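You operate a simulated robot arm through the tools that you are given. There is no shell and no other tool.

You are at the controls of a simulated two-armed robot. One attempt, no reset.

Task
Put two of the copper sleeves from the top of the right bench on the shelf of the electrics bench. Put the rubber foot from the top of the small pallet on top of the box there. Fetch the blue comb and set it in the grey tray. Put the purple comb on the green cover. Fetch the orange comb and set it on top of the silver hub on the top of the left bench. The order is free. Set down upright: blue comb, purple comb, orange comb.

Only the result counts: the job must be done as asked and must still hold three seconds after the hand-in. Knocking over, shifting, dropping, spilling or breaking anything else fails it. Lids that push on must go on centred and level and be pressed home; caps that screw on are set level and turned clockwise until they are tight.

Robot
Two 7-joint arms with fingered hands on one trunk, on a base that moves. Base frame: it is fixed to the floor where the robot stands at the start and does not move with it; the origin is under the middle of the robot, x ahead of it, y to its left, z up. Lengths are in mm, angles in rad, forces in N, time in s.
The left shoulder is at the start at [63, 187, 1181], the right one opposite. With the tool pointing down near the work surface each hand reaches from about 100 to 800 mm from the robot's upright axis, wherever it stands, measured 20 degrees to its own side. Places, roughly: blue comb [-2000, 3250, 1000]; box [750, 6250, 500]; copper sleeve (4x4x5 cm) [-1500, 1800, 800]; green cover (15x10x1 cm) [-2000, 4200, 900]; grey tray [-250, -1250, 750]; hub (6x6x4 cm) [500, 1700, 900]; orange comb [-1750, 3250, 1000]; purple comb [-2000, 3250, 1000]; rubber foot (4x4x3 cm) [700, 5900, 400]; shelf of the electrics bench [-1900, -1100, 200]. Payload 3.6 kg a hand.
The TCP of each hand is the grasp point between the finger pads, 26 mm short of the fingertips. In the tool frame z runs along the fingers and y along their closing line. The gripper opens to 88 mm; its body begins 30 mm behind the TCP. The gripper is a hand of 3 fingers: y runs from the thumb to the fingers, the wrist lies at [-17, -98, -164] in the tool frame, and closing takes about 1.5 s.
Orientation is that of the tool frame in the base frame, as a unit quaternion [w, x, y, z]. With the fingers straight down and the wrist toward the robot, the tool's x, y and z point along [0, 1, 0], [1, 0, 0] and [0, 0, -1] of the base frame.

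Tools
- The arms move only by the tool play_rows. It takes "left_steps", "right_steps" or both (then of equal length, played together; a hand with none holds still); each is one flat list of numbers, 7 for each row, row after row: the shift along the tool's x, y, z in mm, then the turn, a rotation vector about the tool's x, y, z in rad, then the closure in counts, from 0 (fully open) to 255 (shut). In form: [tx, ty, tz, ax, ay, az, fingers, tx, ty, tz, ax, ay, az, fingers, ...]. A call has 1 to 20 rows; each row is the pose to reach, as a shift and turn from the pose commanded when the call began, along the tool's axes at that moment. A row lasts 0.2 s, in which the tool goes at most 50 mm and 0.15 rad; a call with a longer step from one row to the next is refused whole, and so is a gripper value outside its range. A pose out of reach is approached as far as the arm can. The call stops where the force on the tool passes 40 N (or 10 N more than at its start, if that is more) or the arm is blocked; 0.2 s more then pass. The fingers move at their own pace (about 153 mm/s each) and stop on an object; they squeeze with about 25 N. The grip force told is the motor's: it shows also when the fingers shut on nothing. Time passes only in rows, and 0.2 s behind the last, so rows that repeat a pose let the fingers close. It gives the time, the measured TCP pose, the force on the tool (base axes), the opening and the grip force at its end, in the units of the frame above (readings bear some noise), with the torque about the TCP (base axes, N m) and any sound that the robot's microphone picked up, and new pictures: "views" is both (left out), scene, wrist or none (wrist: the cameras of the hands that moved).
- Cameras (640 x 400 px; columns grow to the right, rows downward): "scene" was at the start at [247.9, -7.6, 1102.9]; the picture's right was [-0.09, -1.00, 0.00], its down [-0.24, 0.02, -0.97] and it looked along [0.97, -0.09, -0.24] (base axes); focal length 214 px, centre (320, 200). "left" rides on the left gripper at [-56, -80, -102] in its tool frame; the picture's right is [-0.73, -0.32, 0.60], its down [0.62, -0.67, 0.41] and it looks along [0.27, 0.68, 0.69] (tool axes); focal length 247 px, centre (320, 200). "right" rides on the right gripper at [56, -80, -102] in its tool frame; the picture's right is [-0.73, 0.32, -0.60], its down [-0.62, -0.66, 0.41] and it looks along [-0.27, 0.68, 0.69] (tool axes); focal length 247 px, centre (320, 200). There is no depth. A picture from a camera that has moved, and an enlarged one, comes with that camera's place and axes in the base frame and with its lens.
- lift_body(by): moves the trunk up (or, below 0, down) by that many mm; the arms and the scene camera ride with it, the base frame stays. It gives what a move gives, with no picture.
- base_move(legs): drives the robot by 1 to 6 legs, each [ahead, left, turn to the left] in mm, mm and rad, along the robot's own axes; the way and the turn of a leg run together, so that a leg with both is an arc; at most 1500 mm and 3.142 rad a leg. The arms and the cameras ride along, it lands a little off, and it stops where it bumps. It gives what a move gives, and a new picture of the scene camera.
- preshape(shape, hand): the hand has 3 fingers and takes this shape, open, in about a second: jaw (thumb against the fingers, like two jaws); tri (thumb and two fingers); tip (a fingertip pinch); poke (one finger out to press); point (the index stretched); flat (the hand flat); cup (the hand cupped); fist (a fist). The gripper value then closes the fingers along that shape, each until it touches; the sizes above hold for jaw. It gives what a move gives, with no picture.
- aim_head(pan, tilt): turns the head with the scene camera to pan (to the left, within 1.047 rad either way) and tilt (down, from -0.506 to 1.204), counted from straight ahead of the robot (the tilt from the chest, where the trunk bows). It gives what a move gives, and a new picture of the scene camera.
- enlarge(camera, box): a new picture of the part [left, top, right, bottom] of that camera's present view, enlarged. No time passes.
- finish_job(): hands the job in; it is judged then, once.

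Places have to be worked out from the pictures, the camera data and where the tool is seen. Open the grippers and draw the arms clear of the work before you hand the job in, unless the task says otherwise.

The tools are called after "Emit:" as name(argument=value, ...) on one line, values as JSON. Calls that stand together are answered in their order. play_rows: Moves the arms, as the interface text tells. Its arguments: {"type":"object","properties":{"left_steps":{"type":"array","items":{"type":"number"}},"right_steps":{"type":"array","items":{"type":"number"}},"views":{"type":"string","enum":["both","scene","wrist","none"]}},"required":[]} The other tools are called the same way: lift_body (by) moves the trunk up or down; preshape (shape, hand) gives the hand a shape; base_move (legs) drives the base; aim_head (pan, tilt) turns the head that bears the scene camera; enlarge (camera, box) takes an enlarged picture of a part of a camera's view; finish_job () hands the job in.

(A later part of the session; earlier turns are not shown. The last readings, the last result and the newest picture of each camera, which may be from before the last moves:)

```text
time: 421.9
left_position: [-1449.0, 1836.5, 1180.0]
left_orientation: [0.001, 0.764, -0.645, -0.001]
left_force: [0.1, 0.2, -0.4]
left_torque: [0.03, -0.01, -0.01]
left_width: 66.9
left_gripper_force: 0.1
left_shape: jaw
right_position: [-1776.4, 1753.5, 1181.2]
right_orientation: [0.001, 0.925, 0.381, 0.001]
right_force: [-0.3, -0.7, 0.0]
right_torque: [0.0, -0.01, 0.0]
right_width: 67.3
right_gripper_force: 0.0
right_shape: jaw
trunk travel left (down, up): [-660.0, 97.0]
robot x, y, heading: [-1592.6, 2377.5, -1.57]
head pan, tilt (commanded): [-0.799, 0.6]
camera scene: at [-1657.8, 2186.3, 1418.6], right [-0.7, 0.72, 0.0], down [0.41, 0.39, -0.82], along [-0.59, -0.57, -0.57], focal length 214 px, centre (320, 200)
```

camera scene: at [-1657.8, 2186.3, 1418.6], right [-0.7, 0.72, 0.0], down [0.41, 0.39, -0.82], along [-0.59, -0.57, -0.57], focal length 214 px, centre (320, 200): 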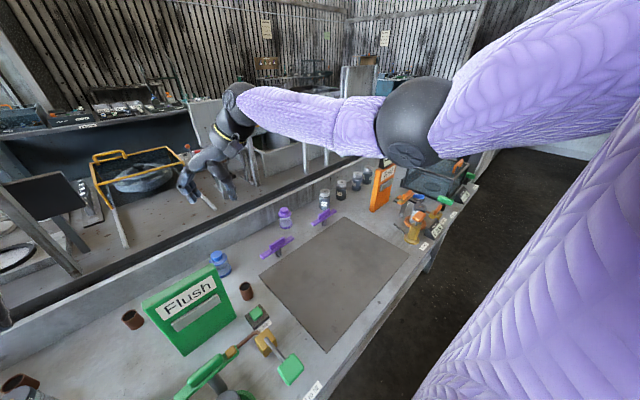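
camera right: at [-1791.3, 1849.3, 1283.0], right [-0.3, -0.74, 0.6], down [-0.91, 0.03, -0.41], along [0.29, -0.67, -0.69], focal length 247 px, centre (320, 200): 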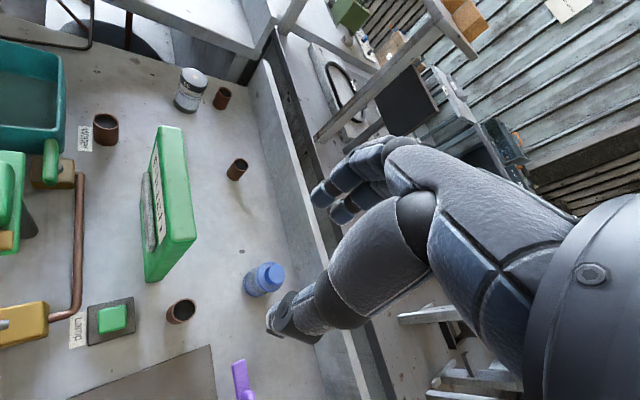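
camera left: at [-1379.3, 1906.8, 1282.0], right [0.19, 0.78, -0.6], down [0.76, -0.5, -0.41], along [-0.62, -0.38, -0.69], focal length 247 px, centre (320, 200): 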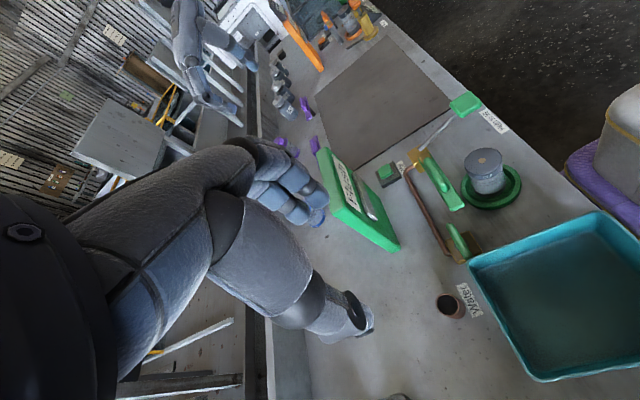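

Elbows are clear. I apply the small corrections, then lower the trunk by 290 mm so both hands hover just above the sleeves.

Emit:
play_rows(left_steps=[1, 3, 0, 0, 0, 0, 60, 2.2, 6.2, 0, 0, 0, 0, 60, 2.2, 6.2, 0, 0, 0, 0, 60], right_steps=[2, -2, 0, 0, 0, 0, 60, 3.2, -4.7, 0, 0, 0, 0, 60, 3.2, -4.7, 0, 0, 0, 0, 60], views="none")

Emit:
lift_body(by=-270)

Emit:
aim_head(pan=0, tilt=0.7)

Emit:
enlarge(camera="right", box=[160, 180, 384, 320])

Emit:
enlarge(camera="left", box=[280, 180, 504, 320])

```text
time: 422.7
left_position: [-1454.9, 1834.0, 1179.1]
left_orientation: [0.0, 0.765, -0.644, 0.0]
left_force: [0.0, -0.5, -0.5]
left_torque: [0.0, 0.0, 0.0]
left_width: 67.2
left_gripper_force: 0.1
left_shape: jaw
right_position: [-1776.0, 1760.5, 1180.5]
right_orientation: [0.0, 0.925, 0.38, 0.0]
right_force: [0.0, 0.0, 0.7]
right_torque: [0.0, 0.0, 0.0]
right_width: 66.6
right_gripper_force: 0.0
right_shape: jaw
trunk travel left (down, up): [-660.0, 97.0]
robot x, y, heading: [-1594.2, 2377.3, -1.577]
head pan, tilt (commanded): [-0.799, 0.6]
```

```text
time: 425.5
left_position: [-1455.0, 1833.6, 910.7]
left_orientation: [0.0, 0.764, -0.645, 0.001]
left_force: [0.3, -0.2, -0.8]
left_torque: [-0.01, 0.03, 0.01]
left_width: 66.9
left_gripper_force: 0.0
left_shape: jaw
right_position: [-1777.3, 1760.2, 910.4]
right_orientation: [0.001, 0.925, 0.38, -0.001]
right_force: [0.5, 0.8, 0.4]
right_torque: [-0.01, 0.01, 0.02]
right_width: 66.9
right_gripper_force: 0.0
right_shape: jaw
trunk travel left (down, up): [-390.0, 367.0]
robot x, y, heading: [-1595.5, 2378.7, -1.572]
head pan, tilt (commanded): [-0.799, 0.6]
```

```text
time: 426.6
left_position: [-1455.6, 1833.2, 908.5]
left_orientation: [0.001, 0.765, -0.645, 0.0]
left_force: [-0.5, -0.4, -1.0]
left_torque: [-0.03, 0.02, 0.0]
left_width: 66.9
left_gripper_force: 0.0
left_shape: jaw
right_position: [-1776.6, 1759.0, 910.8]
right_orientation: [0.0, 0.925, 0.38, 0.001]
right_force: [-0.7, -0.3, 0.8]
right_torque: [0.02, -0.04, -0.02]
right_width: 67.2
right_gripper_force: 0.2
right_shape: jaw
trunk travel left (down, up): [-390.0, 367.0]
robot x, y, heading: [-1595.2, 2377.1, -1.57]
head pan, tilt (commanded): [0.0, 0.7]
camera scene: at [-1594.6, 2148.9, 1131.5], right [-1.0, 0.0, 0.0], down [0.0, 0.64, -0.76], along [0.0, -0.76, -0.64], focal length 214 px, centre (320, 200)
```

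scene: 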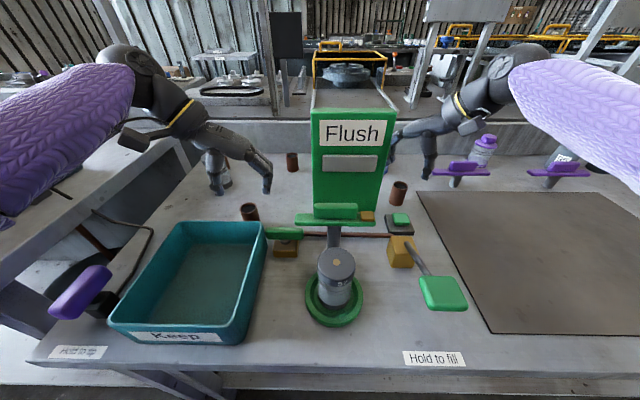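

```text
2.86 times, centred on (272, 250) of right
camera zoom: at [-1792.4, 1855.4, 1012.5], right [-0.3, -0.74, 0.6], down [-0.91, 0.03, -0.41], along [0.28, -0.67, -0.69], focal length 706 px, centre (457, 57)
```

zoom: 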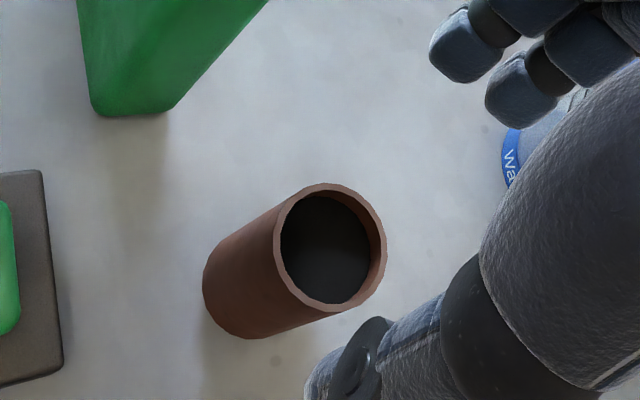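

```text
2.86 times, centred on (392, 250) of left
camera zoom: at [-1385.4, 1903.0, 1011.9], right [0.19, 0.78, -0.6], down [0.76, -0.5, -0.41], along [-0.62, -0.38, -0.69], focal length 706 px, centre (114, 57)
```

zoom: 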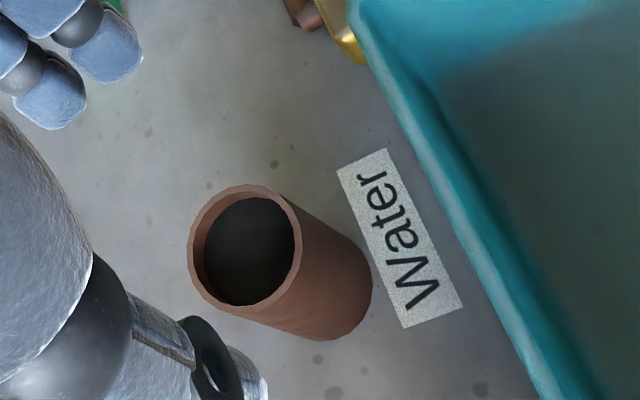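

Both sleeves are centred under the hands within 2 mm. I lower the trunk 50 mm more, then descend 30 mm with the arms and close both hands.

Emit:
lift_body(by=-50)

Emit:
play_rows(left_steps=[-1, -1, 15, 0, 0, 0, 60, -2, -1, 29, 0, 0, 0, 60, -2, -1, 29, 0, 0, 0, 60, -2, -1, 29, 0, 0, 0, 255, -2, -1, 29, 0, 0, 0, 255, -2, -1, 29, 0, 0, 0, 255, -2, -1, 29, 0, 0, 0, 255, -2, -1, 29, 0, 0, 0, 255, -2, -1, 29, 0, 0, 0, 255, -2, -1, 29, 0, 0, 0, 255], right_steps=[0, 0, 15, 0, 0, 0, 60, 0, 0, 30, 0, 0, 0, 60, 0, 0, 30, 0, 0, 0, 60, 0, 0, 30, 0, 0, 0, 255, 0, 0, 30, 0, 0, 0, 255, 0, 0, 30, 0, 0, 0, 255, 0, 0, 30, 0, 0, 0, 255, 0, 0, 30, 0, 0, 0, 255, 0, 0, 30, 0, 0, 0, 255, 0, 0, 30, 0, 0, 0, 255], views="both")

```text
time: 427.5
left_position: [-1455.6, 1833.9, 861.7]
left_orientation: [0.0, 0.765, -0.644, -0.001]
left_force: [0.1, 0.5, -0.1]
left_torque: [0.0, -0.02, -0.01]
left_width: 67.1
left_gripper_force: 0.1
left_shape: jaw
right_position: [-1777.3, 1760.0, 861.1]
right_orientation: [0.001, 0.925, 0.379, 0.0]
right_force: [0.6, 0.2, -1.4]
right_torque: [0.02, 0.02, 0.0]
right_width: 67.1
right_gripper_force: 0.1
right_shape: jaw
trunk travel left (down, up): [-340.0, 417.0]
robot x, y, heading: [-1594.0, 2377.9, -1.575]
head pan, tilt (commanded): [0.0, 0.7]
```

```text
time: 429.7
left_position: [-1455.3, 1836.0, 831.1]
left_orientation: [0.001, 0.764, -0.645, -0.001]
left_force: [0.4, 0.5, 0.6]
left_torque: [0.02, 0.01, 0.01]
left_width: 25.0
left_gripper_force: 24.7
left_shape: jaw
right_position: [-1777.9, 1759.2, 829.5]
right_orientation: [0.0, 0.925, 0.38, 0.001]
right_force: [0.0, 0.5, 0.0]
right_torque: [-0.02, -0.01, -0.04]
right_width: 23.7
right_gripper_force: 25.3
right_shape: jaw
trunk travel left (down, up): [-340.0, 417.0]
robot x, y, heading: [-1596.1, 2379.9, -1.567]
head pan, tilt (commanded): [0.0, 0.7]
camera scene: at [-1594.5, 2142.4, 1077.9], right [-1.0, 0.0, 0.0], down [0.0, 0.64, -0.76], along [0.0, -0.76, -0.64], focal length 214 px, centre (320, 200)
camera right: at [-1792.9, 1855.1, 932.0], right [-0.3, -0.74, 0.6], down [-0.91, 0.03, -0.41], along [0.28, -0.67, -0.69], focal length 247 px, centre (320, 200)
camera left: at [-1384.6, 1905.1, 932.2], right [0.19, 0.78, -0.6], down [0.76, -0.5, -0.41], along [-0.62, -0.38, -0.69], focal length 247 px, centre (320, 200)
```

scene: 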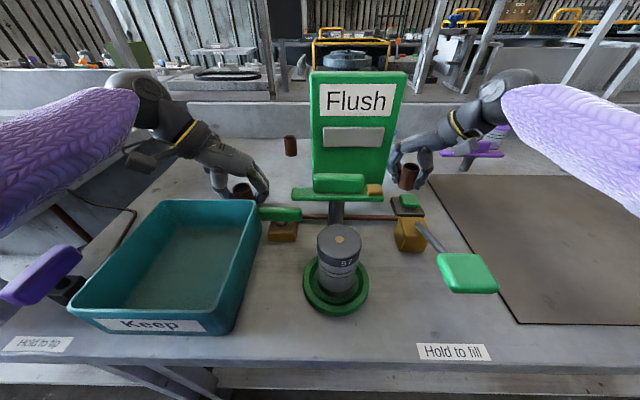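
right: 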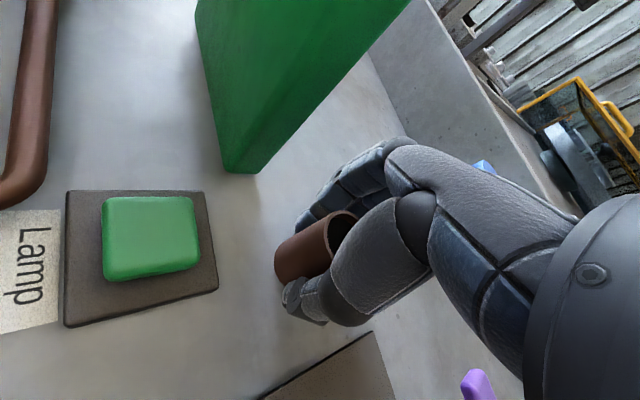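
left: 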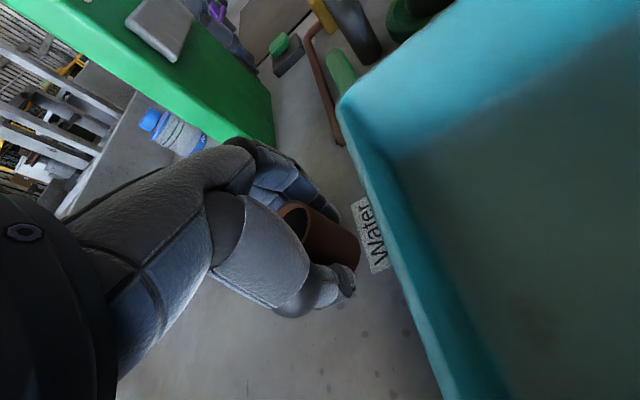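

Both sleeves are gripped. I lift the trunk 60 mm and check that both come along.

Emit:
lift_body(by=60)

Emit:
enlarge(camera="right", box=[160, 130, 416, 290])

Emit:
enlarge(camera="left", box=[224, 130, 480, 290])

```text
time: 430.7
left_position: [-1455.3, 1834.7, 890.1]
left_orientation: [0.0, 0.764, -0.645, -0.001]
left_force: [-0.7, -1.1, -1.5]
left_torque: [-0.03, 0.01, -0.02]
left_width: 25.2
left_gripper_force: 24.8
left_shape: jaw
right_position: [-1777.9, 1760.5, 889.6]
right_orientation: [-0.001, 0.925, 0.38, 0.0]
right_force: [-0.2, -0.2, -0.9]
right_torque: [0.0, 0.0, 0.06]
right_width: 23.9
right_gripper_force: 24.6
right_shape: jaw
trunk travel left (down, up): [-400.0, 357.0]
robot x, y, heading: [-1597.0, 2379.8, -1.571]
head pan, tilt (commanded): [0.0, 0.7]
```

```text
2.50 times, centred on (288, 210) of right
camera zoom: at [-1792.4, 1854.9, 992.0], right [-0.3, -0.74, 0.6], down [-0.91, 0.03, -0.41], along [0.28, -0.67, -0.69], focal length 617 px, centre (400, 175)
```

zoom: 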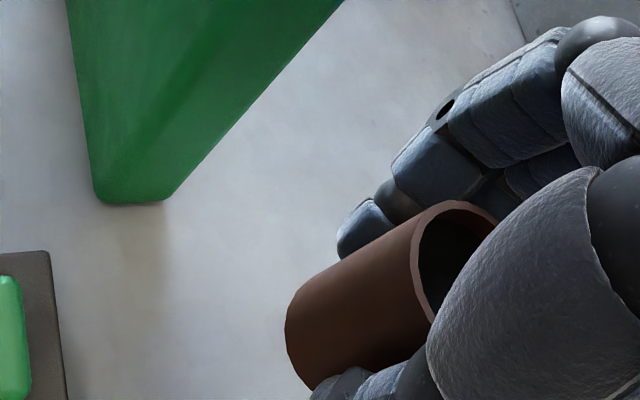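

```text
2.50 times, centred on (352, 210) of left
camera zoom: at [-1384.7, 1904.7, 992.4], right [0.19, 0.78, -0.6], down [0.76, -0.5, -0.41], along [-0.62, -0.38, -0.69], focal length 617 px, centre (240, 175)
```

zoom: 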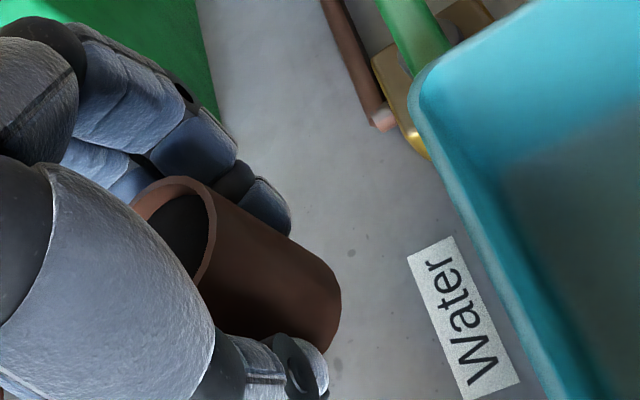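

Both sleeves are held. I raise the trunk, back away, and drive west then south toward the electrics bench.

Emit:
lift_body(by=230)

Emit:
base_move(legs=[[-370, 0, 0], [0, 0, -1.571], [1400, 0, 0], [700, 0, 0]])

```text
time: 433.1
left_position: [-1454.5, 1836.3, 1119.9]
left_orientation: [-0.001, 0.764, -0.645, 0.0]
left_force: [0.5, -0.1, -0.1]
left_torque: [-0.02, 0.05, 0.0]
left_width: 24.7
left_gripper_force: 24.7
left_shape: jaw
right_position: [-1776.9, 1761.4, 1119.9]
right_orientation: [0.0, 0.925, 0.379, 0.0]
right_force: [0.2, -0.1, -0.3]
right_torque: [-0.02, 0.02, 0.02]
right_width: 23.8
right_gripper_force: 24.5
right_shape: jaw
trunk travel left (down, up): [-630.0, 127.0]
robot x, y, heading: [-1595.1, 2378.1, -1.576]
head pan, tilt (commanded): [0.0, 0.7]
```

```text
time: 449.5
left_position: [-4279.7, 2631.7, 1120.2]
left_orientation: [0.001, -0.079, 0.997, 0.001]
left_force: [-0.1, 0.0, -0.7]
left_torque: [-0.01, 0.0, -0.02]
left_width: 24.8
left_gripper_force: 25.0
left_shape: jaw
right_position: [-4350.2, 2953.6, 1119.8]
right_orientation: [0.0, 0.921, -0.391, 0.001]
right_force: [0.6, -1.0, -0.3]
right_torque: [0.01, -0.01, 0.02]
right_width: 23.7
right_gripper_force: 25.1
right_shape: jaw
trunk travel left (down, up): [-630.0, 127.0]
robot x, y, heading: [-3735.6, 2764.9, 3.131]
head pan, tilt (commanded): [0.0, 0.7]
camera scene: at [-3949.9, 2768.3, 1379.7], right [0.01, 1.0, 0.0], down [0.64, -0.01, -0.76], along [-0.76, 0.01, -0.64], focal length 214 px, centre (320, 200)
```

scene: 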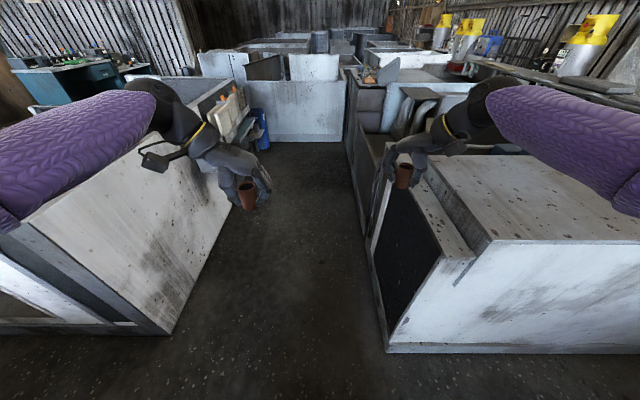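

I raise the trunk a bit more for clearance over the cabinets, turn south and drive down to the front aisle.

Emit:
lift_body(by=120)

Emit:
base_move(legs=[[0, 0, 1.581], [1400, 0, 0], [1380, 0, 0], [0, 0, 1.571]])

Emit:
aim_head(pan=-0.3, tilt=0.5)

```text
time: 451.0
left_position: [-4278.5, 2630.8, 1240.5]
left_orientation: [0.0, -0.078, 0.997, 0.0]
left_force: [0.5, -0.5, -0.7]
left_torque: [0.03, -0.04, 0.0]
left_width: 24.9
left_gripper_force: 24.8
left_shape: jaw
right_position: [-4349.6, 2953.6, 1240.3]
right_orientation: [0.0, 0.921, -0.39, 0.0]
right_force: [0.5, -0.2, -0.1]
right_torque: [-0.01, 0.01, 0.0]
right_width: 23.5
right_gripper_force: 24.9
right_shape: jaw
trunk travel left (down, up): [-750.0, 7.0]
robot x, y, heading: [-3735.3, 2765.8, 3.128]
head pan, tilt (commanded): [0.0, 0.7]
```

```text
time: 472.2
left_position: [-3141.8, 171.5, 1239.8]
left_orientation: [0.0, 0.993, 0.115, -0.001]
left_force: [0.3, -0.7, -0.5]
left_torque: [0.03, 0.0, 0.0]
left_width: 24.4
left_gripper_force: 24.8
left_shape: jaw
right_position: [-3046.6, -145.3, 1239.7]
right_orientation: [0.0, 0.357, 0.934, 0.0]
right_force: [-0.6, 0.1, -0.7]
right_torque: [0.03, 0.02, -0.03]
right_width: 23.5
right_gripper_force: 25.5
right_shape: jaw
trunk travel left (down, up): [-750.0, 7.0]
robot x, y, heading: [-3672.6, 1.2, 0.058]
head pan, tilt (commanded): [0.0, 0.7]
camera scene: at [-3458.3, 11.9, 1500.1], right [0.06, -1.0, 0.0], down [-0.64, -0.04, -0.76], along [0.76, 0.05, -0.64], focal length 214 px, centre (320, 200)
```

scene: 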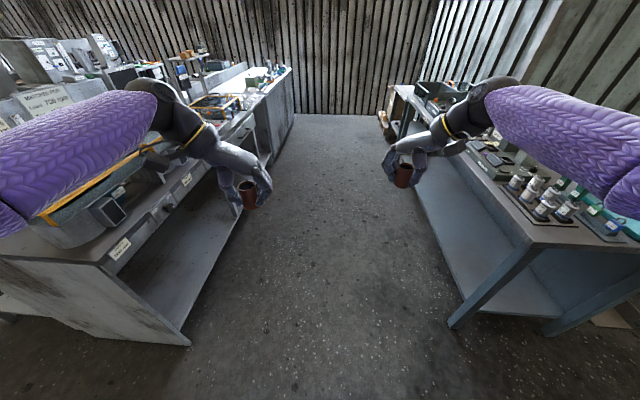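

```text
time: 473.0
left_position: [-3141.7, 170.8, 1240.3]
left_orientation: [-0.001, 0.993, 0.115, 0.0]
left_force: [0.8, -0.1, -1.1]
left_torque: [0.0, -0.02, 0.01]
left_width: 24.8
left_gripper_force: 25.1
left_shape: jaw
right_position: [-3047.0, -145.7, 1240.3]
right_orientation: [0.0, 0.356, 0.934, 0.0]
right_force: [-0.3, -0.9, 0.0]
right_torque: [0.02, -0.05, 0.02]
right_width: 23.1
right_gripper_force: 24.8
right_shape: jaw
trunk travel left (down, up): [-750.0, 7.0]
robot x, y, heading: [-3676.2, -3.9, 0.06]
head pan, tilt (commanded): [-0.3, 0.499]
camera scene: at [-3454.8, -14.7, 1517.8], right [-0.24, -0.97, 0.0], down [-0.47, 0.11, -0.88], along [0.85, -0.21, -0.48], focal length 214 px, centre (320, 200)
```

scene: 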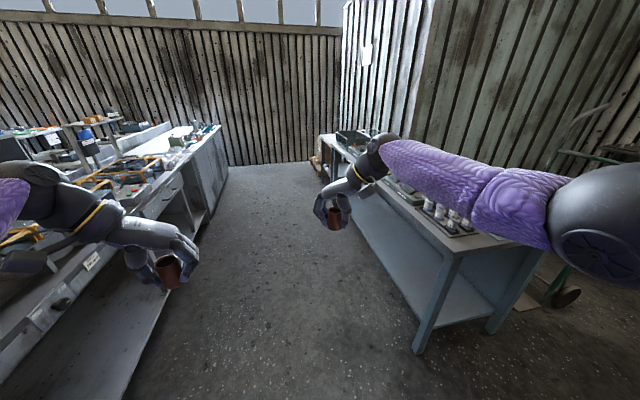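

The electrics bench spans x ≈ -2890 to -930 with its front at y ≈ -826 and an open low shelf. I drive to its middle and face it.

Emit:
base_move(legs=[[0, 0, -0.06], [1400, 0, 0], [370, 0, 0], [0, 0, -1.571]])

Emit:
aim_head(pan=0, tilt=0.75)

```text
time: 486.2
left_position: [-1733.8, -551.9, 1242.5]
left_orientation: [0.0, 0.772, -0.635, 0.0]
left_force: [-0.3, 0.3, 0.1]
left_torque: [0.04, 0.02, 0.0]
left_width: 24.8
left_gripper_force: 25.0
left_shape: jaw
right_position: [-2054.4, -636.8, 1240.2]
right_orientation: [0.001, 0.92, 0.391, 0.001]
right_force: [-0.9, 0.2, -0.1]
right_torque: [0.01, -0.03, 0.01]
right_width: 23.2
right_gripper_force: 24.9
right_shape: jaw
trunk travel left (down, up): [-750.0, 7.0]
robot x, y, heading: [-1887.7, -14.8, -1.549]
head pan, tilt (commanded): [-0.3, 0.499]
camera scene: at [-1908.2, -230.5, 1517.9], right [-0.96, 0.27, 0.0], down [0.13, 0.46, -0.88], along [-0.24, -0.84, -0.48], focal length 214 px, centre (320, 200)
```

scene: 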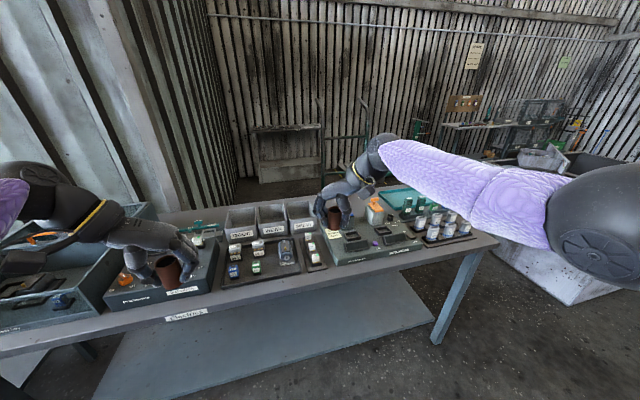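

```text
time: 487.0
left_position: [-1733.9, -553.6, 1240.5]
left_orientation: [0.0, 0.772, -0.636, 0.001]
left_force: [-0.9, 0.8, -1.4]
left_torque: [0.01, 0.01, -0.02]
left_width: 24.8
left_gripper_force: 25.4
left_shape: jaw
right_position: [-2055.4, -636.0, 1239.7]
right_orientation: [0.0, 0.921, 0.39, 0.0]
right_force: [0.0, -0.1, -0.2]
right_torque: [0.01, -0.03, 0.01]
right_width: 23.4
right_gripper_force: 24.7
right_shape: jaw
trunk travel left (down, up): [-750.0, 7.0]
robot x, y, heading: [-1889.0, -15.7, -1.548]
head pan, tilt (commanded): [0.0, 0.75]
camera scene: at [-1881.6, -225.8, 1496.0], right [-1.0, -0.02, 0.0], down [-0.01, 0.68, -0.73], along [0.02, -0.73, -0.68], focal length 214 px, centre (320, 200)
```

scene: 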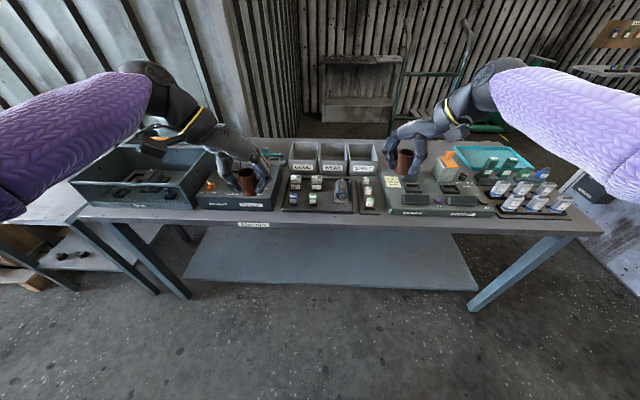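

The shelf is empty with front edge at y ≈ -853. I turn both hands straight forward again, then lower the trunk in the open aisle.

Emit:
play_rows(left_steps=[0, 0, 0, 0, 0, -0.14, 255, 0, 0, 0, 0, 0, -0.28, 255, 0, 0, 0, 0, 0, -0.42, 255, 0, 0, 0, 0, 0, -0.56, 255, 0, 0, 0, 0, 0, -0.7, 255, 0, 0, 0, 0, 0, -0.84, 255, 0, 0, 0, 0, 0, -0.98, 255, 0, 0, 0, 0, 0, -1.12, 255, 0, 0, 0, 0, 0, -1.26, 255, 0, 0, 0, 0, 0, -1.38, 255, 0, 0, 0, 0, 0, -1.38, 255], right_steps=[0, 0, 0, 0, 0, 0.08, 255, 0, 0, 0, 0, 0, 0.16, 255, 0, 0, 0, 0, 0, 0.24, 255, 0, 0, 0, 0, 0, 0.32, 255, 0, 0, 0, 0, 0, 0.4, 255, 0, 0, 0, 0, 0, 0.48, 255, 0, 0, 0, 0, 0, 0.56, 255, 0, 0, 0, 0, 0, 0.64, 255, 0, 0, 0, 0, 0, 0.72, 255, 0, 0, 0, 0, 0, 0.8, 255, 0, 0, 0, 0, 0, 0.8, 255], views="none")

Emit:
lift_body(by=-400)

Emit:
aim_head(pan=0, tilt=0.7)

```text
time: 489.4
left_position: [-1735.0, -552.5, 1240.6]
left_orientation: [0.0, 1.0, 0.002, 0.0]
left_force: [-0.9, 0.3, 0.5]
left_torque: [-0.01, -0.03, 0.01]
left_width: 24.4
left_gripper_force: 24.8
left_shape: jaw
right_position: [-2054.2, -634.6, 1240.3]
right_orientation: [0.0, 1.0, 0.001, 0.0]
right_force: [-0.1, 0.3, -1.3]
right_torque: [0.0, -0.01, -0.04]
right_width: 22.9
right_gripper_force: 24.6
right_shape: jaw
trunk travel left (down, up): [-750.0, 7.0]
robot x, y, heading: [-1885.9, -15.9, -1.55]
head pan, tilt (commanded): [0.0, 0.75]
```

```text
time: 493.2
left_position: [-1734.3, -553.7, 842.3]
left_orientation: [0.0, 1.0, 0.0, -0.001]
left_force: [0.6, 0.3, -1.4]
left_torque: [0.0, -0.01, 0.01]
left_width: 24.6
left_gripper_force: 25.0
left_shape: jaw
right_position: [-2054.9, -635.4, 839.6]
right_orientation: [0.0, 1.0, 0.002, 0.0]
right_force: [0.2, -0.5, -0.3]
right_torque: [0.0, -0.02, 0.01]
right_width: 23.3
right_gripper_force: 24.9
right_shape: jaw
trunk travel left (down, up): [-350.0, 407.0]
robot x, y, heading: [-1885.7, -11.2, -1.547]
head pan, tilt (commanded): [0.0, 0.75]
```

```text
time: 493.9
left_position: [-1733.6, -551.7, 840.7]
left_orientation: [0.0, 1.0, 0.002, 0.0]
left_force: [-0.3, 1.0, -0.5]
left_torque: [0.03, 0.0, 0.02]
left_width: 24.6
left_gripper_force: 24.8
left_shape: jaw
right_position: [-2054.6, -635.2, 839.6]
right_orientation: [0.0, 1.0, 0.002, 0.0]
right_force: [0.4, 0.2, 0.2]
right_torque: [0.0, 0.02, 0.0]
right_width: 23.3
right_gripper_force: 24.7
right_shape: jaw
trunk travel left (down, up): [-350.0, 407.0]
robot x, y, heading: [-1884.0, -16.7, -1.55]
head pan, tilt (commanded): [0.0, 0.7]
camera scene: at [-1880.9, -247.5, 1088.7], right [-1.0, -0.02, 0.0], down [-0.01, 0.64, -0.76], along [0.02, -0.76, -0.64], focal length 214 px, centre (320, 200)
```

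scene: 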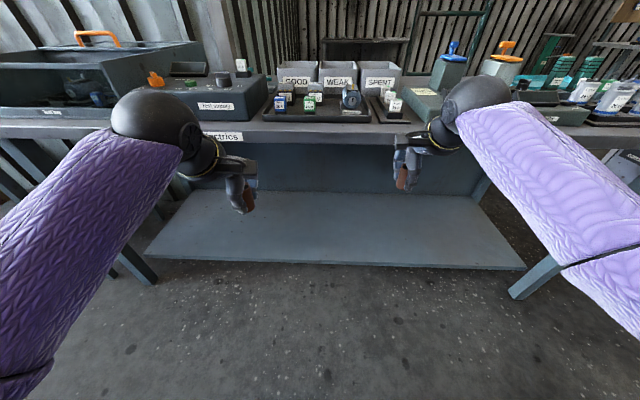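

Good view of the shelf. I enlarge to measure the shelf height by its front edge.

Emit:
enlarge(camera="scene", box=[130, 120, 530, 320])

```text
1.60 times, centred on (330, 220) of scene
camera zoom: at [-1880.9, -247.5, 1088.7], right [-1.0, -0.02, 0.0], down [-0.01, 0.64, -0.76], along [0.02, -0.76, -0.64], focal length 343 px, centre (304, 168)
```

zoom: 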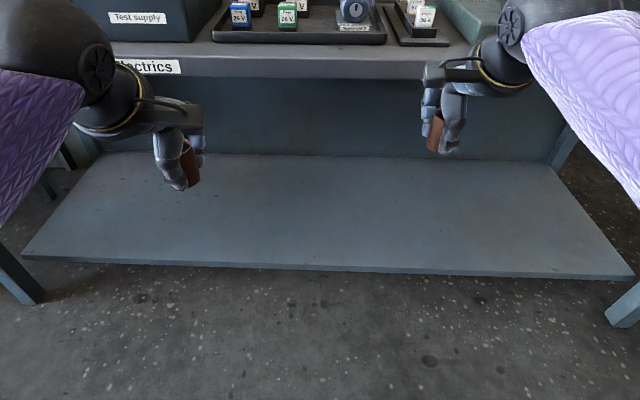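

The shelf top is at about z = 200–230. I lower the trunk fully, then bring both hands to z ≈ 300 in front of the bench, ready to be driven in under the top.

Emit:
lift_body(by=-340)

Emit:
play_rows(left_steps=[0, -5, 35, 0, 0, 0, 255, 0, -10, 70, 0, 0, 0, 255, 0, -15, 105, 0, 0, 0, 255, 0, -20, 140, 0, 0, 0, 255, 0, -25, 170, 0, 0, 0, 255, 0, -27, 195, 0, 0, 0, 255, 0, -27, 195, 0, 0, 0, 255], right_steps=[0, -18, 35, 0, 0, 0, 255, 0, -36, 70, 0, 0, 0, 255, 0, -54, 105, 0, 0, 0, 255, 0, -72, 140, 0, 0, 0, 255, 0, -90, 170, 0, 0, 0, 255, 0, -110, 195, 0, 0, 0, 255, 0, -110, 195, 0, 0, 0, 255], views="both")

```text
time: 497.2
left_position: [-1734.3, -551.7, 500.3]
left_orientation: [0.0, 1.0, 0.001, 0.0]
left_force: [0.3, -0.9, -1.3]
left_torque: [0.0, 0.02, 0.01]
left_width: 24.5
left_gripper_force: 25.2
left_shape: jaw
right_position: [-2052.9, -636.4, 500.4]
right_orientation: [0.001, 1.0, 0.002, 0.0]
right_force: [0.0, -0.3, -0.4]
right_torque: [-0.03, 0.0, -0.02]
right_width: 23.5
right_gripper_force: 25.1
right_shape: jaw
trunk travel left (down, up): [-10.0, 747.0]
robot x, y, heading: [-1885.4, -12.9, -1.548]
head pan, tilt (commanded): [0.0, 0.7]
```

```text
time: 498.8
left_position: [-1735.5, -525.4, 305.4]
left_orientation: [0.001, 1.0, 0.002, 0.0]
left_force: [-0.9, -1.1, -0.7]
left_torque: [0.01, -0.02, -0.05]
left_width: 24.3
left_gripper_force: 25.1
left_shape: jaw
right_position: [-2054.8, -524.4, 304.8]
right_orientation: [0.002, 1.0, 0.002, 0.002]
right_force: [0.4, -0.1, -0.5]
right_torque: [0.03, 0.03, 0.0]
right_width: 23.2
right_gripper_force: 24.9
right_shape: jaw
trunk travel left (down, up): [-10.0, 747.0]
robot x, y, heading: [-1884.5, -12.6, -1.549]
head pan, tilt (commanded): [0.0, 0.7]
camera scene: at [-1879.4, -313.0, 719.1], right [-1.0, -0.02, 0.0], down [-0.01, 0.64, -0.76], along [0.02, -0.76, -0.64], focal length 214 px, centre (320, 200)
camera right: at [-1998.6, -444.9, 406.9], right [-0.73, -0.32, 0.6], down [-0.62, 0.66, -0.41], along [-0.26, -0.68, -0.69], focal length 247 px, centre (320, 200)
camera left: at [-1791.0, -445.2, 407.4], right [-0.74, 0.32, -0.6], down [0.62, 0.67, -0.41], along [0.27, -0.67, -0.69], focal length 247 px, centre (320, 200)
```

scene: 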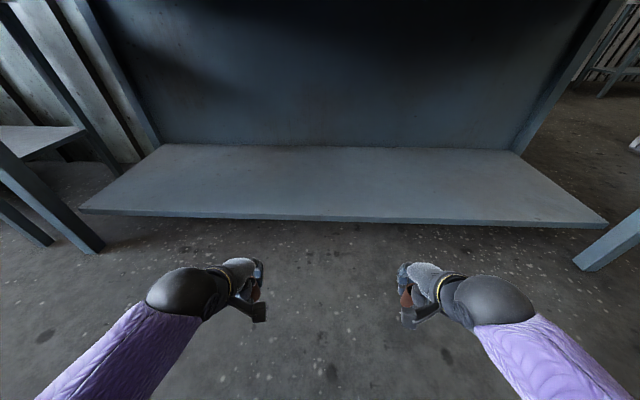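
right: 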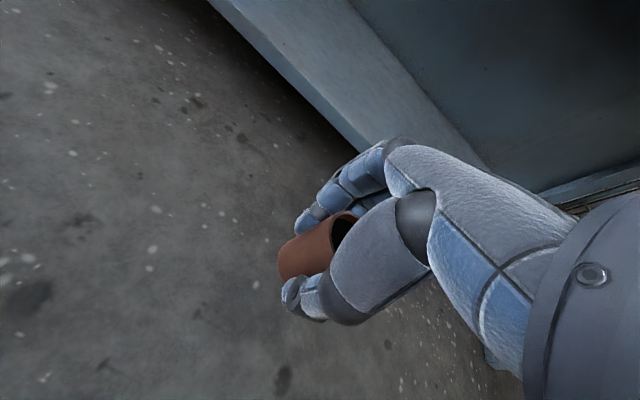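
left: 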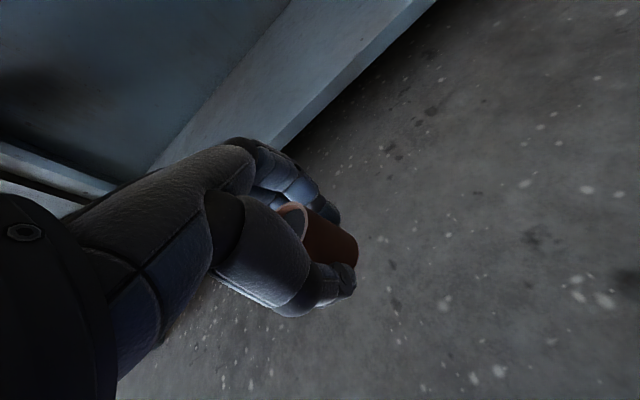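

I raise the hands slightly for margin over the shelf edge and drive forward so that the sleeves come over the shelf.

Emit:
play_rows(left_steps=[0, 0, -20, 0, 0, 0, 255, 0, 0, -20, 0, 0, 0, 255], right_steps=[0, 0, -20, 0, 0, 0, 255, 0, 0, -20, 0, 0, 0, 255], views="none")

Emit:
base_move(legs=[[0, 0, -0.022], [250, 0, 0]])

```text
time: 499.4
left_position: [-1734.6, -525.6, 325.3]
left_orientation: [0.0, 1.0, 0.001, 0.0]
left_force: [0.6, -1.3, -1.7]
left_torque: [0.02, 0.0, 0.01]
left_width: 24.6
left_gripper_force: 24.8
left_shape: jaw
right_position: [-2053.6, -523.8, 324.3]
right_orientation: [0.001, 1.0, 0.002, 0.001]
right_force: [-0.1, -0.1, -1.5]
right_torque: [0.0, -0.02, -0.02]
right_width: 23.3
right_gripper_force: 24.9
right_shape: jaw
trunk travel left (down, up): [-10.0, 747.0]
robot x, y, heading: [-1886.1, -7.3, -1.547]
head pan, tilt (commanded): [0.0, 0.7]
```

```text
time: 501.6
left_position: [-1745.5, -781.2, 324.8]
left_orientation: [0.0, 1.0, -0.011, 0.0]
left_force: [-0.9, 0.5, -0.6]
left_torque: [0.01, -0.02, 0.02]
left_width: 24.8
left_gripper_force: 25.0
left_shape: jaw
right_position: [-2066.6, -772.8, 323.2]
right_orientation: [0.001, 1.0, -0.01, 0.0]
right_force: [-0.2, 0.9, -0.6]
right_torque: [0.0, 0.0, 0.02]
right_width: 23.4
right_gripper_force: 25.7
right_shape: jaw
trunk travel left (down, up): [-10.0, 747.0]
robot x, y, heading: [-1885.5, -265.5, -1.573]
head pan, tilt (commanded): [0.0, 0.7]
camera scene: at [-1886.2, -565.4, 719.1], right [-1.0, 0.0, 0.0], down [0.0, 0.64, -0.76], along [0.0, -0.76, -0.64], focal length 214 px, centre (320, 200)
```

scene: 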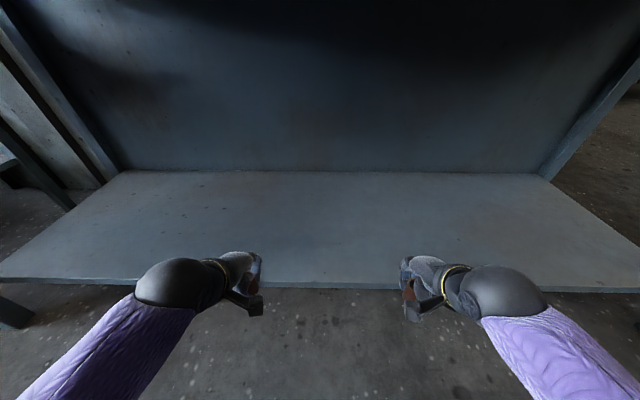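

The hands are at the shelf edge with clearance. I drive 130 mm further in.

Emit:
base_move(legs=[[130, 0, 0]])

Emit:
enlarge(camera="right", box=[0, 0, 640, 400])

Emit:
enlarge(camera="left", box=[0, 0, 640, 400])

```text
time: 502.9
left_position: [-1747.0, -912.7, 326.3]
left_orientation: [-0.001, 1.0, -0.011, 0.0]
left_force: [-0.1, -0.4, -1.4]
left_torque: [-0.02, 0.0, 0.0]
left_width: 24.4
left_gripper_force: 24.8
left_shape: jaw
right_position: [-2067.1, -903.5, 324.0]
right_orientation: [-0.001, 1.0, -0.01, 0.0]
right_force: [2.0, 0.1, -1.0]
right_torque: [-0.01, -0.01, 0.03]
right_width: 22.9
right_gripper_force: 25.5
right_shape: jaw
trunk travel left (down, up): [-10.0, 747.0]
robot x, y, heading: [-1885.5, -395.1, -1.578]
head pan, tilt (commanded): [0.0, 0.7]
camera scene: at [-1886.5, -696.4, 719.1], right [-1.0, 0.0, 0.0], down [0.0, 0.64, -0.76], along [0.0, -0.76, -0.64], focal length 214 px, centre (320, 200)
```

scene: 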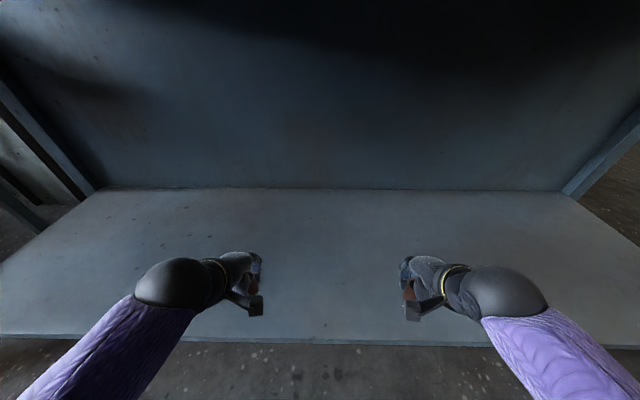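

```text
1.00 times, centred on (320, 200) of right (not enlarged: the box is as wide or as high as the picture)
camera zoom: at [-2008.1, -826.3, 426.6], right [-0.74, -0.3, 0.6], down [-0.61, 0.68, -0.41], along [-0.28, -0.67, -0.69], focal length 247 px, centre (320, 200)
```

zoom: 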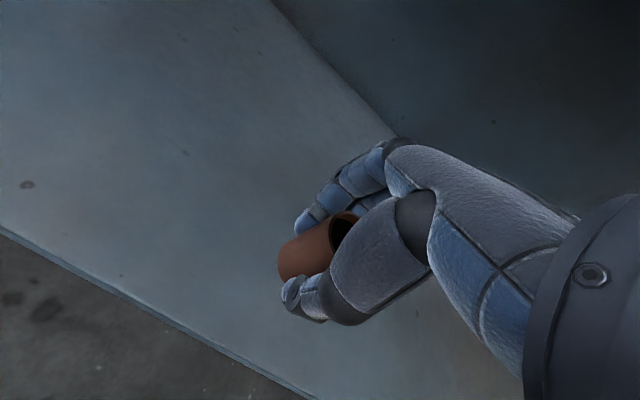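

```text
1.00 times, centred on (320, 200) of left (not enlarged: the box is as wide or as high as the picture)
camera zoom: at [-1801.0, -830.4, 427.6], right [-0.73, 0.33, -0.6], down [0.64, 0.65, -0.41], along [0.25, -0.68, -0.69], focal length 247 px, centre (320, 200)
```

zoom: 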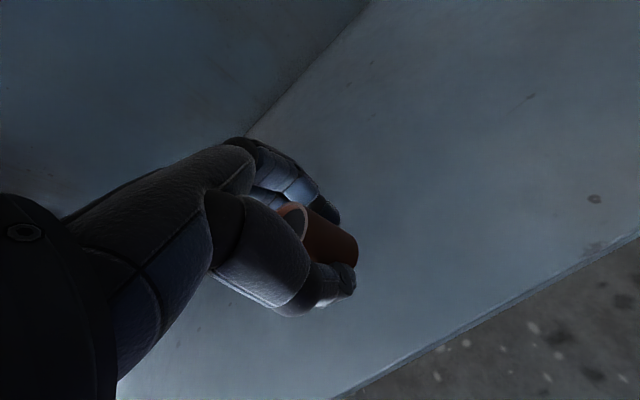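

Both sleeves are well over the shelf. I descend 45 mm, then in small steps watching both forces.

Emit:
play_rows(left_steps=[0, 0, 15, 0, 0, 0, 255, 0, 0, 30, 0, 0, 0, 255, 0, 0, 45, 0, 0, 0, 255, 0, 0, 45, 0, 0, 0, 255], right_steps=[0, 0, 15, 0, 0, 0, 255, 0, 0, 30, 0, 0, 0, 255, 0, 0, 45, 0, 0, 0, 255, 0, 0, 45, 0, 0, 0, 255], views="none")

Emit:
play_rows(left_steps=[0, 0, 3, 0, 0, 0, 255, 0, 0, 6, 0, 0, 0, 255, 0, 0, 9, 0, 0, 0, 255, 0, 0, 9, 0, 0, 0, 255], right_steps=[0, 0, 3, 0, 0, 0, 255, 0, 0, 6, 0, 0, 0, 255, 0, 0, 9, 0, 0, 0, 255, 0, 0, 9, 0, 0, 0, 255], views="wrist")

```text
time: 503.9
left_position: [-1747.3, -912.3, 280.3]
left_orientation: [0.001, 1.0, -0.011, 0.0]
left_force: [-0.5, -0.5, -0.5]
left_torque: [-0.04, 0.03, -0.02]
left_width: 24.6
left_gripper_force: 25.4
left_shape: jaw
right_position: [-2066.5, -904.7, 277.9]
right_orientation: [0.0, 1.0, -0.011, 0.001]
right_force: [0.4, 0.1, -1.5]
right_torque: [-0.01, -0.02, -0.01]
right_width: 23.1
right_gripper_force: 24.5
right_shape: jaw
trunk travel left (down, up): [-10.0, 747.0]
robot x, y, heading: [-1884.1, -396.5, -1.567]
head pan, tilt (commanded): [0.0, 0.7]
```

```text
time: 504.9
left_position: [-1744.4, -911.6, 270.6]
left_orientation: [-0.001, 1.0, -0.011, 0.002]
left_force: [-0.7, -0.2, 0.5]
left_torque: [-0.03, 0.02, 0.03]
left_width: 24.5
left_gripper_force: 25.1
left_shape: jaw
right_position: [-2068.2, -902.6, 270.1]
right_orientation: [0.0, 1.0, -0.011, 0.0]
right_force: [0.2, 0.8, 0.1]
right_torque: [0.01, 0.0, 0.03]
right_width: 22.9
right_gripper_force: 25.1
right_shape: jaw
trunk travel left (down, up): [-10.0, 747.0]
robot x, y, heading: [-1887.8, -395.7, -1.571]
head pan, tilt (commanded): [0.0, 0.7]
camera right: at [-2008.3, -825.9, 372.9], right [-0.74, -0.3, 0.6], down [-0.61, 0.68, -0.41], along [-0.28, -0.67, -0.69], focal length 247 px, centre (320, 200)
camera left: at [-1798.8, -829.9, 372.7], right [-0.72, 0.34, -0.6], down [0.64, 0.65, -0.41], along [0.26, -0.68, -0.69], focal length 247 px, centre (320, 200)
```

right: 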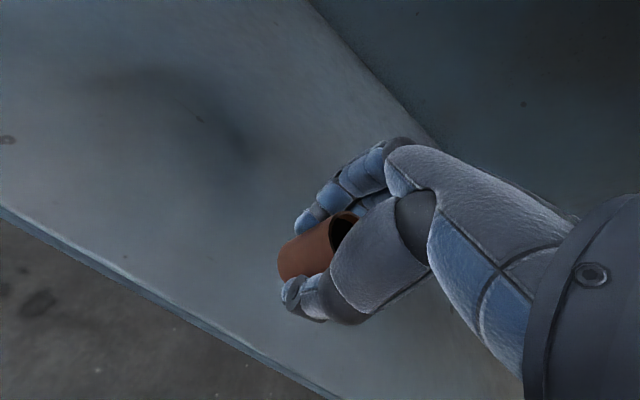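
left: 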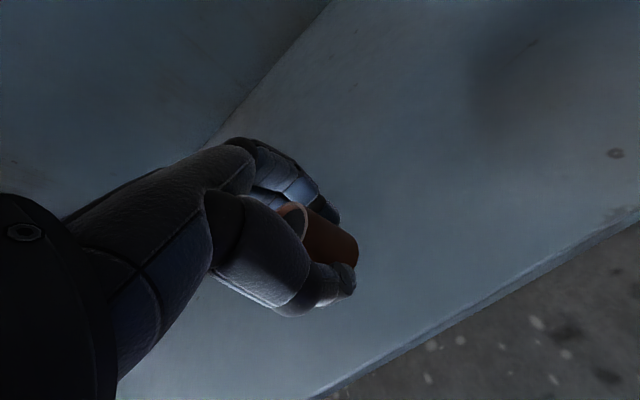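

Still no contact at z ≈ 270. I continue in 6 mm calls with fine rows.

Emit:
play_rows(left_steps=[0, 0, 2, 0, 0, 0, 255, 0, 0, 4, 0, 0, 0, 255, 0, 0, 6, 0, 0, 0, 255, 0, 0, 6, 0, 0, 0, 255], right_steps=[0, 0, 2, 0, 0, 0, 255, 0, 0, 4, 0, 0, 0, 255, 0, 0, 6, 0, 0, 0, 255, 0, 0, 6, 0, 0, 0, 255], views="none")

Emit:
play_rows(left_steps=[0, 0, 2, 0, 0, 0, 255, 0, 0, 4, 0, 0, 0, 255, 0, 0, 5, 0, 0, 0, 255, 0, 0, 5, 0, 0, 0, 255], right_steps=[0, 0, 2, 0, 0, 0, 255, 0, 0, 4, 0, 0, 0, 255, 0, 0, 5, 0, 0, 0, 255, 0, 0, 5, 0, 0, 0, 255], views="none")

```text
time: 505.9
left_position: [-1740.6, -911.0, 264.1]
left_orientation: [-0.001, 1.0, -0.012, 0.006]
left_force: [0.4, 0.2, -1.1]
left_torque: [-0.03, -0.01, -0.01]
left_width: 24.5
left_gripper_force: 25.0
left_shape: jaw
right_position: [-2066.4, -903.8, 264.2]
right_orientation: [0.0, 1.0, -0.011, -0.001]
right_force: [0.4, -0.6, -0.2]
right_torque: [0.01, 0.01, 0.0]
right_width: 23.0
right_gripper_force: 25.1
right_shape: jaw
trunk travel left (down, up): [-10.0, 747.0]
robot x, y, heading: [-1886.2, -396.3, -1.574]
head pan, tilt (commanded): [0.0, 0.7]
```

```text
time: 506.9
left_position: [-1737.6, -914.4, 257.0]
left_orientation: [-0.001, 1.0, -0.012, 0.009]
left_force: [0.4, 0.7, -0.8]
left_torque: [0.01, -0.01, -0.02]
left_width: 24.3
left_gripper_force: 25.1
left_shape: jaw
right_position: [-2066.6, -904.0, 260.2]
right_orientation: [-0.001, 1.0, -0.011, 0.0]
right_force: [-0.4, -0.5, -1.0]
right_torque: [0.01, 0.0, -0.01]
right_width: 23.2
right_gripper_force: 25.1
right_shape: jaw
trunk travel left (down, up): [-10.0, 747.0]
robot x, y, heading: [-1889.3, -394.1, -1.573]
head pan, tilt (commanded): [0.0, 0.7]
```

The left arm is near a limit but only drifts slightly. I continue down in small steps.

Emit:
play_rows(left_steps=[0, 0, 2, 0, 0, 0, 255, 0, 0, 4, 0, 0, 0, 255, 0, 0, 4, 0, 0, 0, 255], right_steps=[0, 0, 2, 0, 0, 0, 255, 0, 0, 5, 0, 0, 0, 255, 0, 0, 5, 0, 0, 0, 255], views="none")

Emit:
play_rows(left_steps=[0, 0, 2, 0, 0, 0, 255, 0, 0, 4, 0, 0, 0, 255, 0, 0, 4, 0, 0, 0, 255], right_steps=[0, 0, 2, 0, 0, 0, 255, 0, 0, 5, 0, 0, 0, 255, 0, 0, 5, 0, 0, 0, 255], views="both")

```text
time: 507.7
left_position: [-1736.2, -912.7, 253.1]
left_orientation: [0.0, 1.0, -0.013, 0.011]
left_force: [0.6, 0.2, -0.3]
left_torque: [0.0, 0.0, -0.02]
left_width: 24.5
left_gripper_force: 24.7
left_shape: jaw
right_position: [-2066.3, -905.4, 254.5]
right_orientation: [0.0, 1.0, -0.01, 0.001]
right_force: [0.5, -0.1, 0.1]
right_torque: [0.03, 0.01, -0.03]
right_width: 23.2
right_gripper_force: 25.2
right_shape: jaw
trunk travel left (down, up): [-10.0, 747.0]
robot x, y, heading: [-1886.2, -398.6, -1.569]
head pan, tilt (commanded): [0.0, 0.7]
```

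```text
time: 508.5
left_position: [-1733.8, -911.8, 250.3]
left_orientation: [-0.001, 1.0, -0.013, 0.013]
left_force: [-0.1, -0.7, -1.4]
left_torque: [0.0, 0.0, 0.0]
left_width: 24.3
left_gripper_force: 24.8
left_shape: jaw
right_position: [-2066.8, -904.6, 248.7]
right_orientation: [0.0, 1.0, -0.01, 0.001]
right_force: [0.8, -0.2, -1.1]
right_torque: [0.0, 0.0, 0.01]
right_width: 23.1
right_gripper_force: 24.9
right_shape: jaw
trunk travel left (down, up): [-10.0, 747.0]
robot x, y, heading: [-1885.8, -393.6, -1.566]
head pan, tilt (commanded): [0.0, 0.7]
camera scene: at [-1886.5, -696.5, 719.1], right [-1.0, 0.0, 0.0], down [0.0, 0.64, -0.76], along [0.0, -0.76, -0.64], focal length 214 px, centre (320, 200)
camera right: at [-2007.8, -826.6, 350.8], right [-0.74, -0.3, 0.6], down [-0.61, 0.68, -0.41], along [-0.28, -0.67, -0.69], focal length 247 px, centre (320, 200)
camera left: at [-1789.8, -830.0, 350.4], right [-0.71, 0.34, -0.62], down [0.65, 0.65, -0.4], along [0.27, -0.68, -0.68], focal length 247 px, centre (320, 200)
```

scene: 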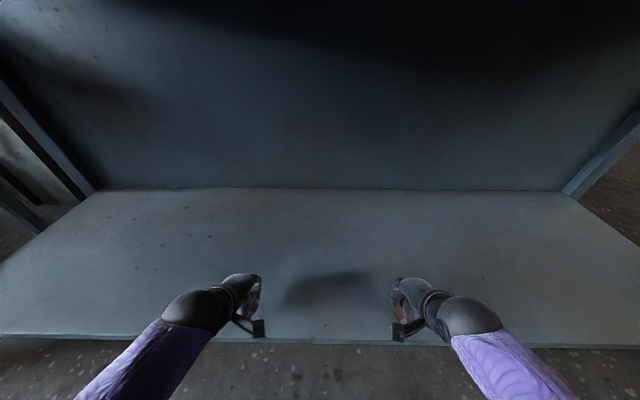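
right: 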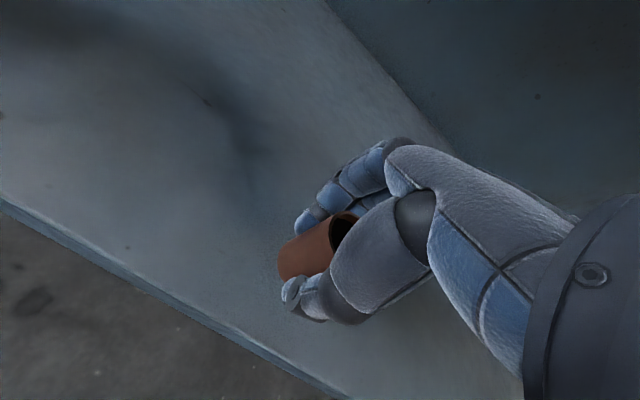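
left: 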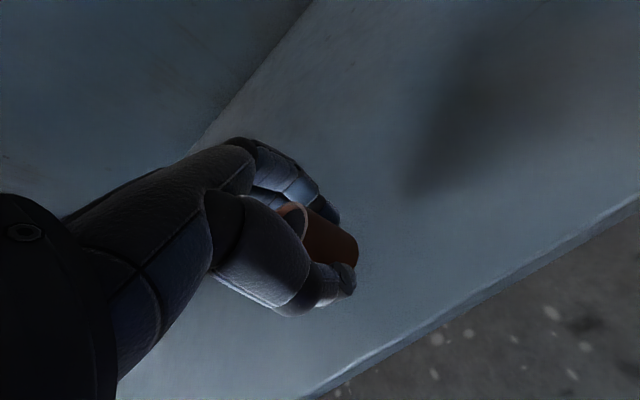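

From the parallax of the shelf edge its top is near z ≈ 209, so about 8 mm remain. I continue in small steps.

Emit:
play_rows(left_steps=[0, 0, 2, 0, 0, 0, 255, 0, 0, 4, 0, 0, 0, 255, 0, 0, 4, 0, 0, 0, 255], right_steps=[0, 0, 2, 0, 0, 0, 255, 0, 0, 4, 0, 0, 0, 255, 0, 0, 4, 0, 0, 0, 255], views="none")

Emit:
play_rows(left_steps=[0, 0, 1, 0, 0, 0, 255, 0, 0, 2, 0, 0, 0, 255, 0, 0, 2, 0, 0, 0, 255], right_steps=[0, 0, 1, 0, 0, 0, 255, 0, 0, 2, 0, 0, 0, 255, 0, 0, 2, 0, 0, 0, 255], views="none")

```text
time: 509.3
left_position: [-1732.2, -911.5, 244.8]
left_orientation: [0.0, 1.0, -0.013, 0.014]
left_force: [0.2, -0.9, -0.4]
left_torque: [0.01, -0.01, 0.0]
left_width: 24.7
left_gripper_force: 24.9
left_shape: jaw
right_position: [-2066.8, -904.6, 244.3]
right_orientation: [-0.001, 1.0, -0.011, 0.0]
right_force: [0.3, -1.0, 0.3]
right_torque: [0.01, 0.0, -0.01]
right_width: 23.1
right_gripper_force: 24.3
right_shape: jaw
trunk travel left (down, up): [-10.0, 747.0]
robot x, y, heading: [-1884.6, -394.2, -1.571]
head pan, tilt (commanded): [0.0, 0.7]
```

```text
time: 510.1
left_position: [-1730.8, -912.5, 242.6]
left_orientation: [0.0, 1.0, -0.013, 0.015]
left_force: [0.1, 0.2, -1.7]
left_torque: [0.02, 0.0, -0.04]
left_width: 24.5
left_gripper_force: 25.1
left_shape: jaw
right_position: [-2066.4, -904.1, 242.5]
right_orientation: [0.0, 1.0, -0.01, 0.0]
right_force: [-1.1, 0.7, -0.1]
right_torque: [0.0, -0.02, -0.03]
right_width: 22.9
right_gripper_force: 25.2
right_shape: jaw
trunk travel left (down, up): [-10.0, 747.0]
robot x, y, heading: [-1886.8, -393.6, -1.572]
head pan, tilt (commanded): [0.0, 0.7]
```

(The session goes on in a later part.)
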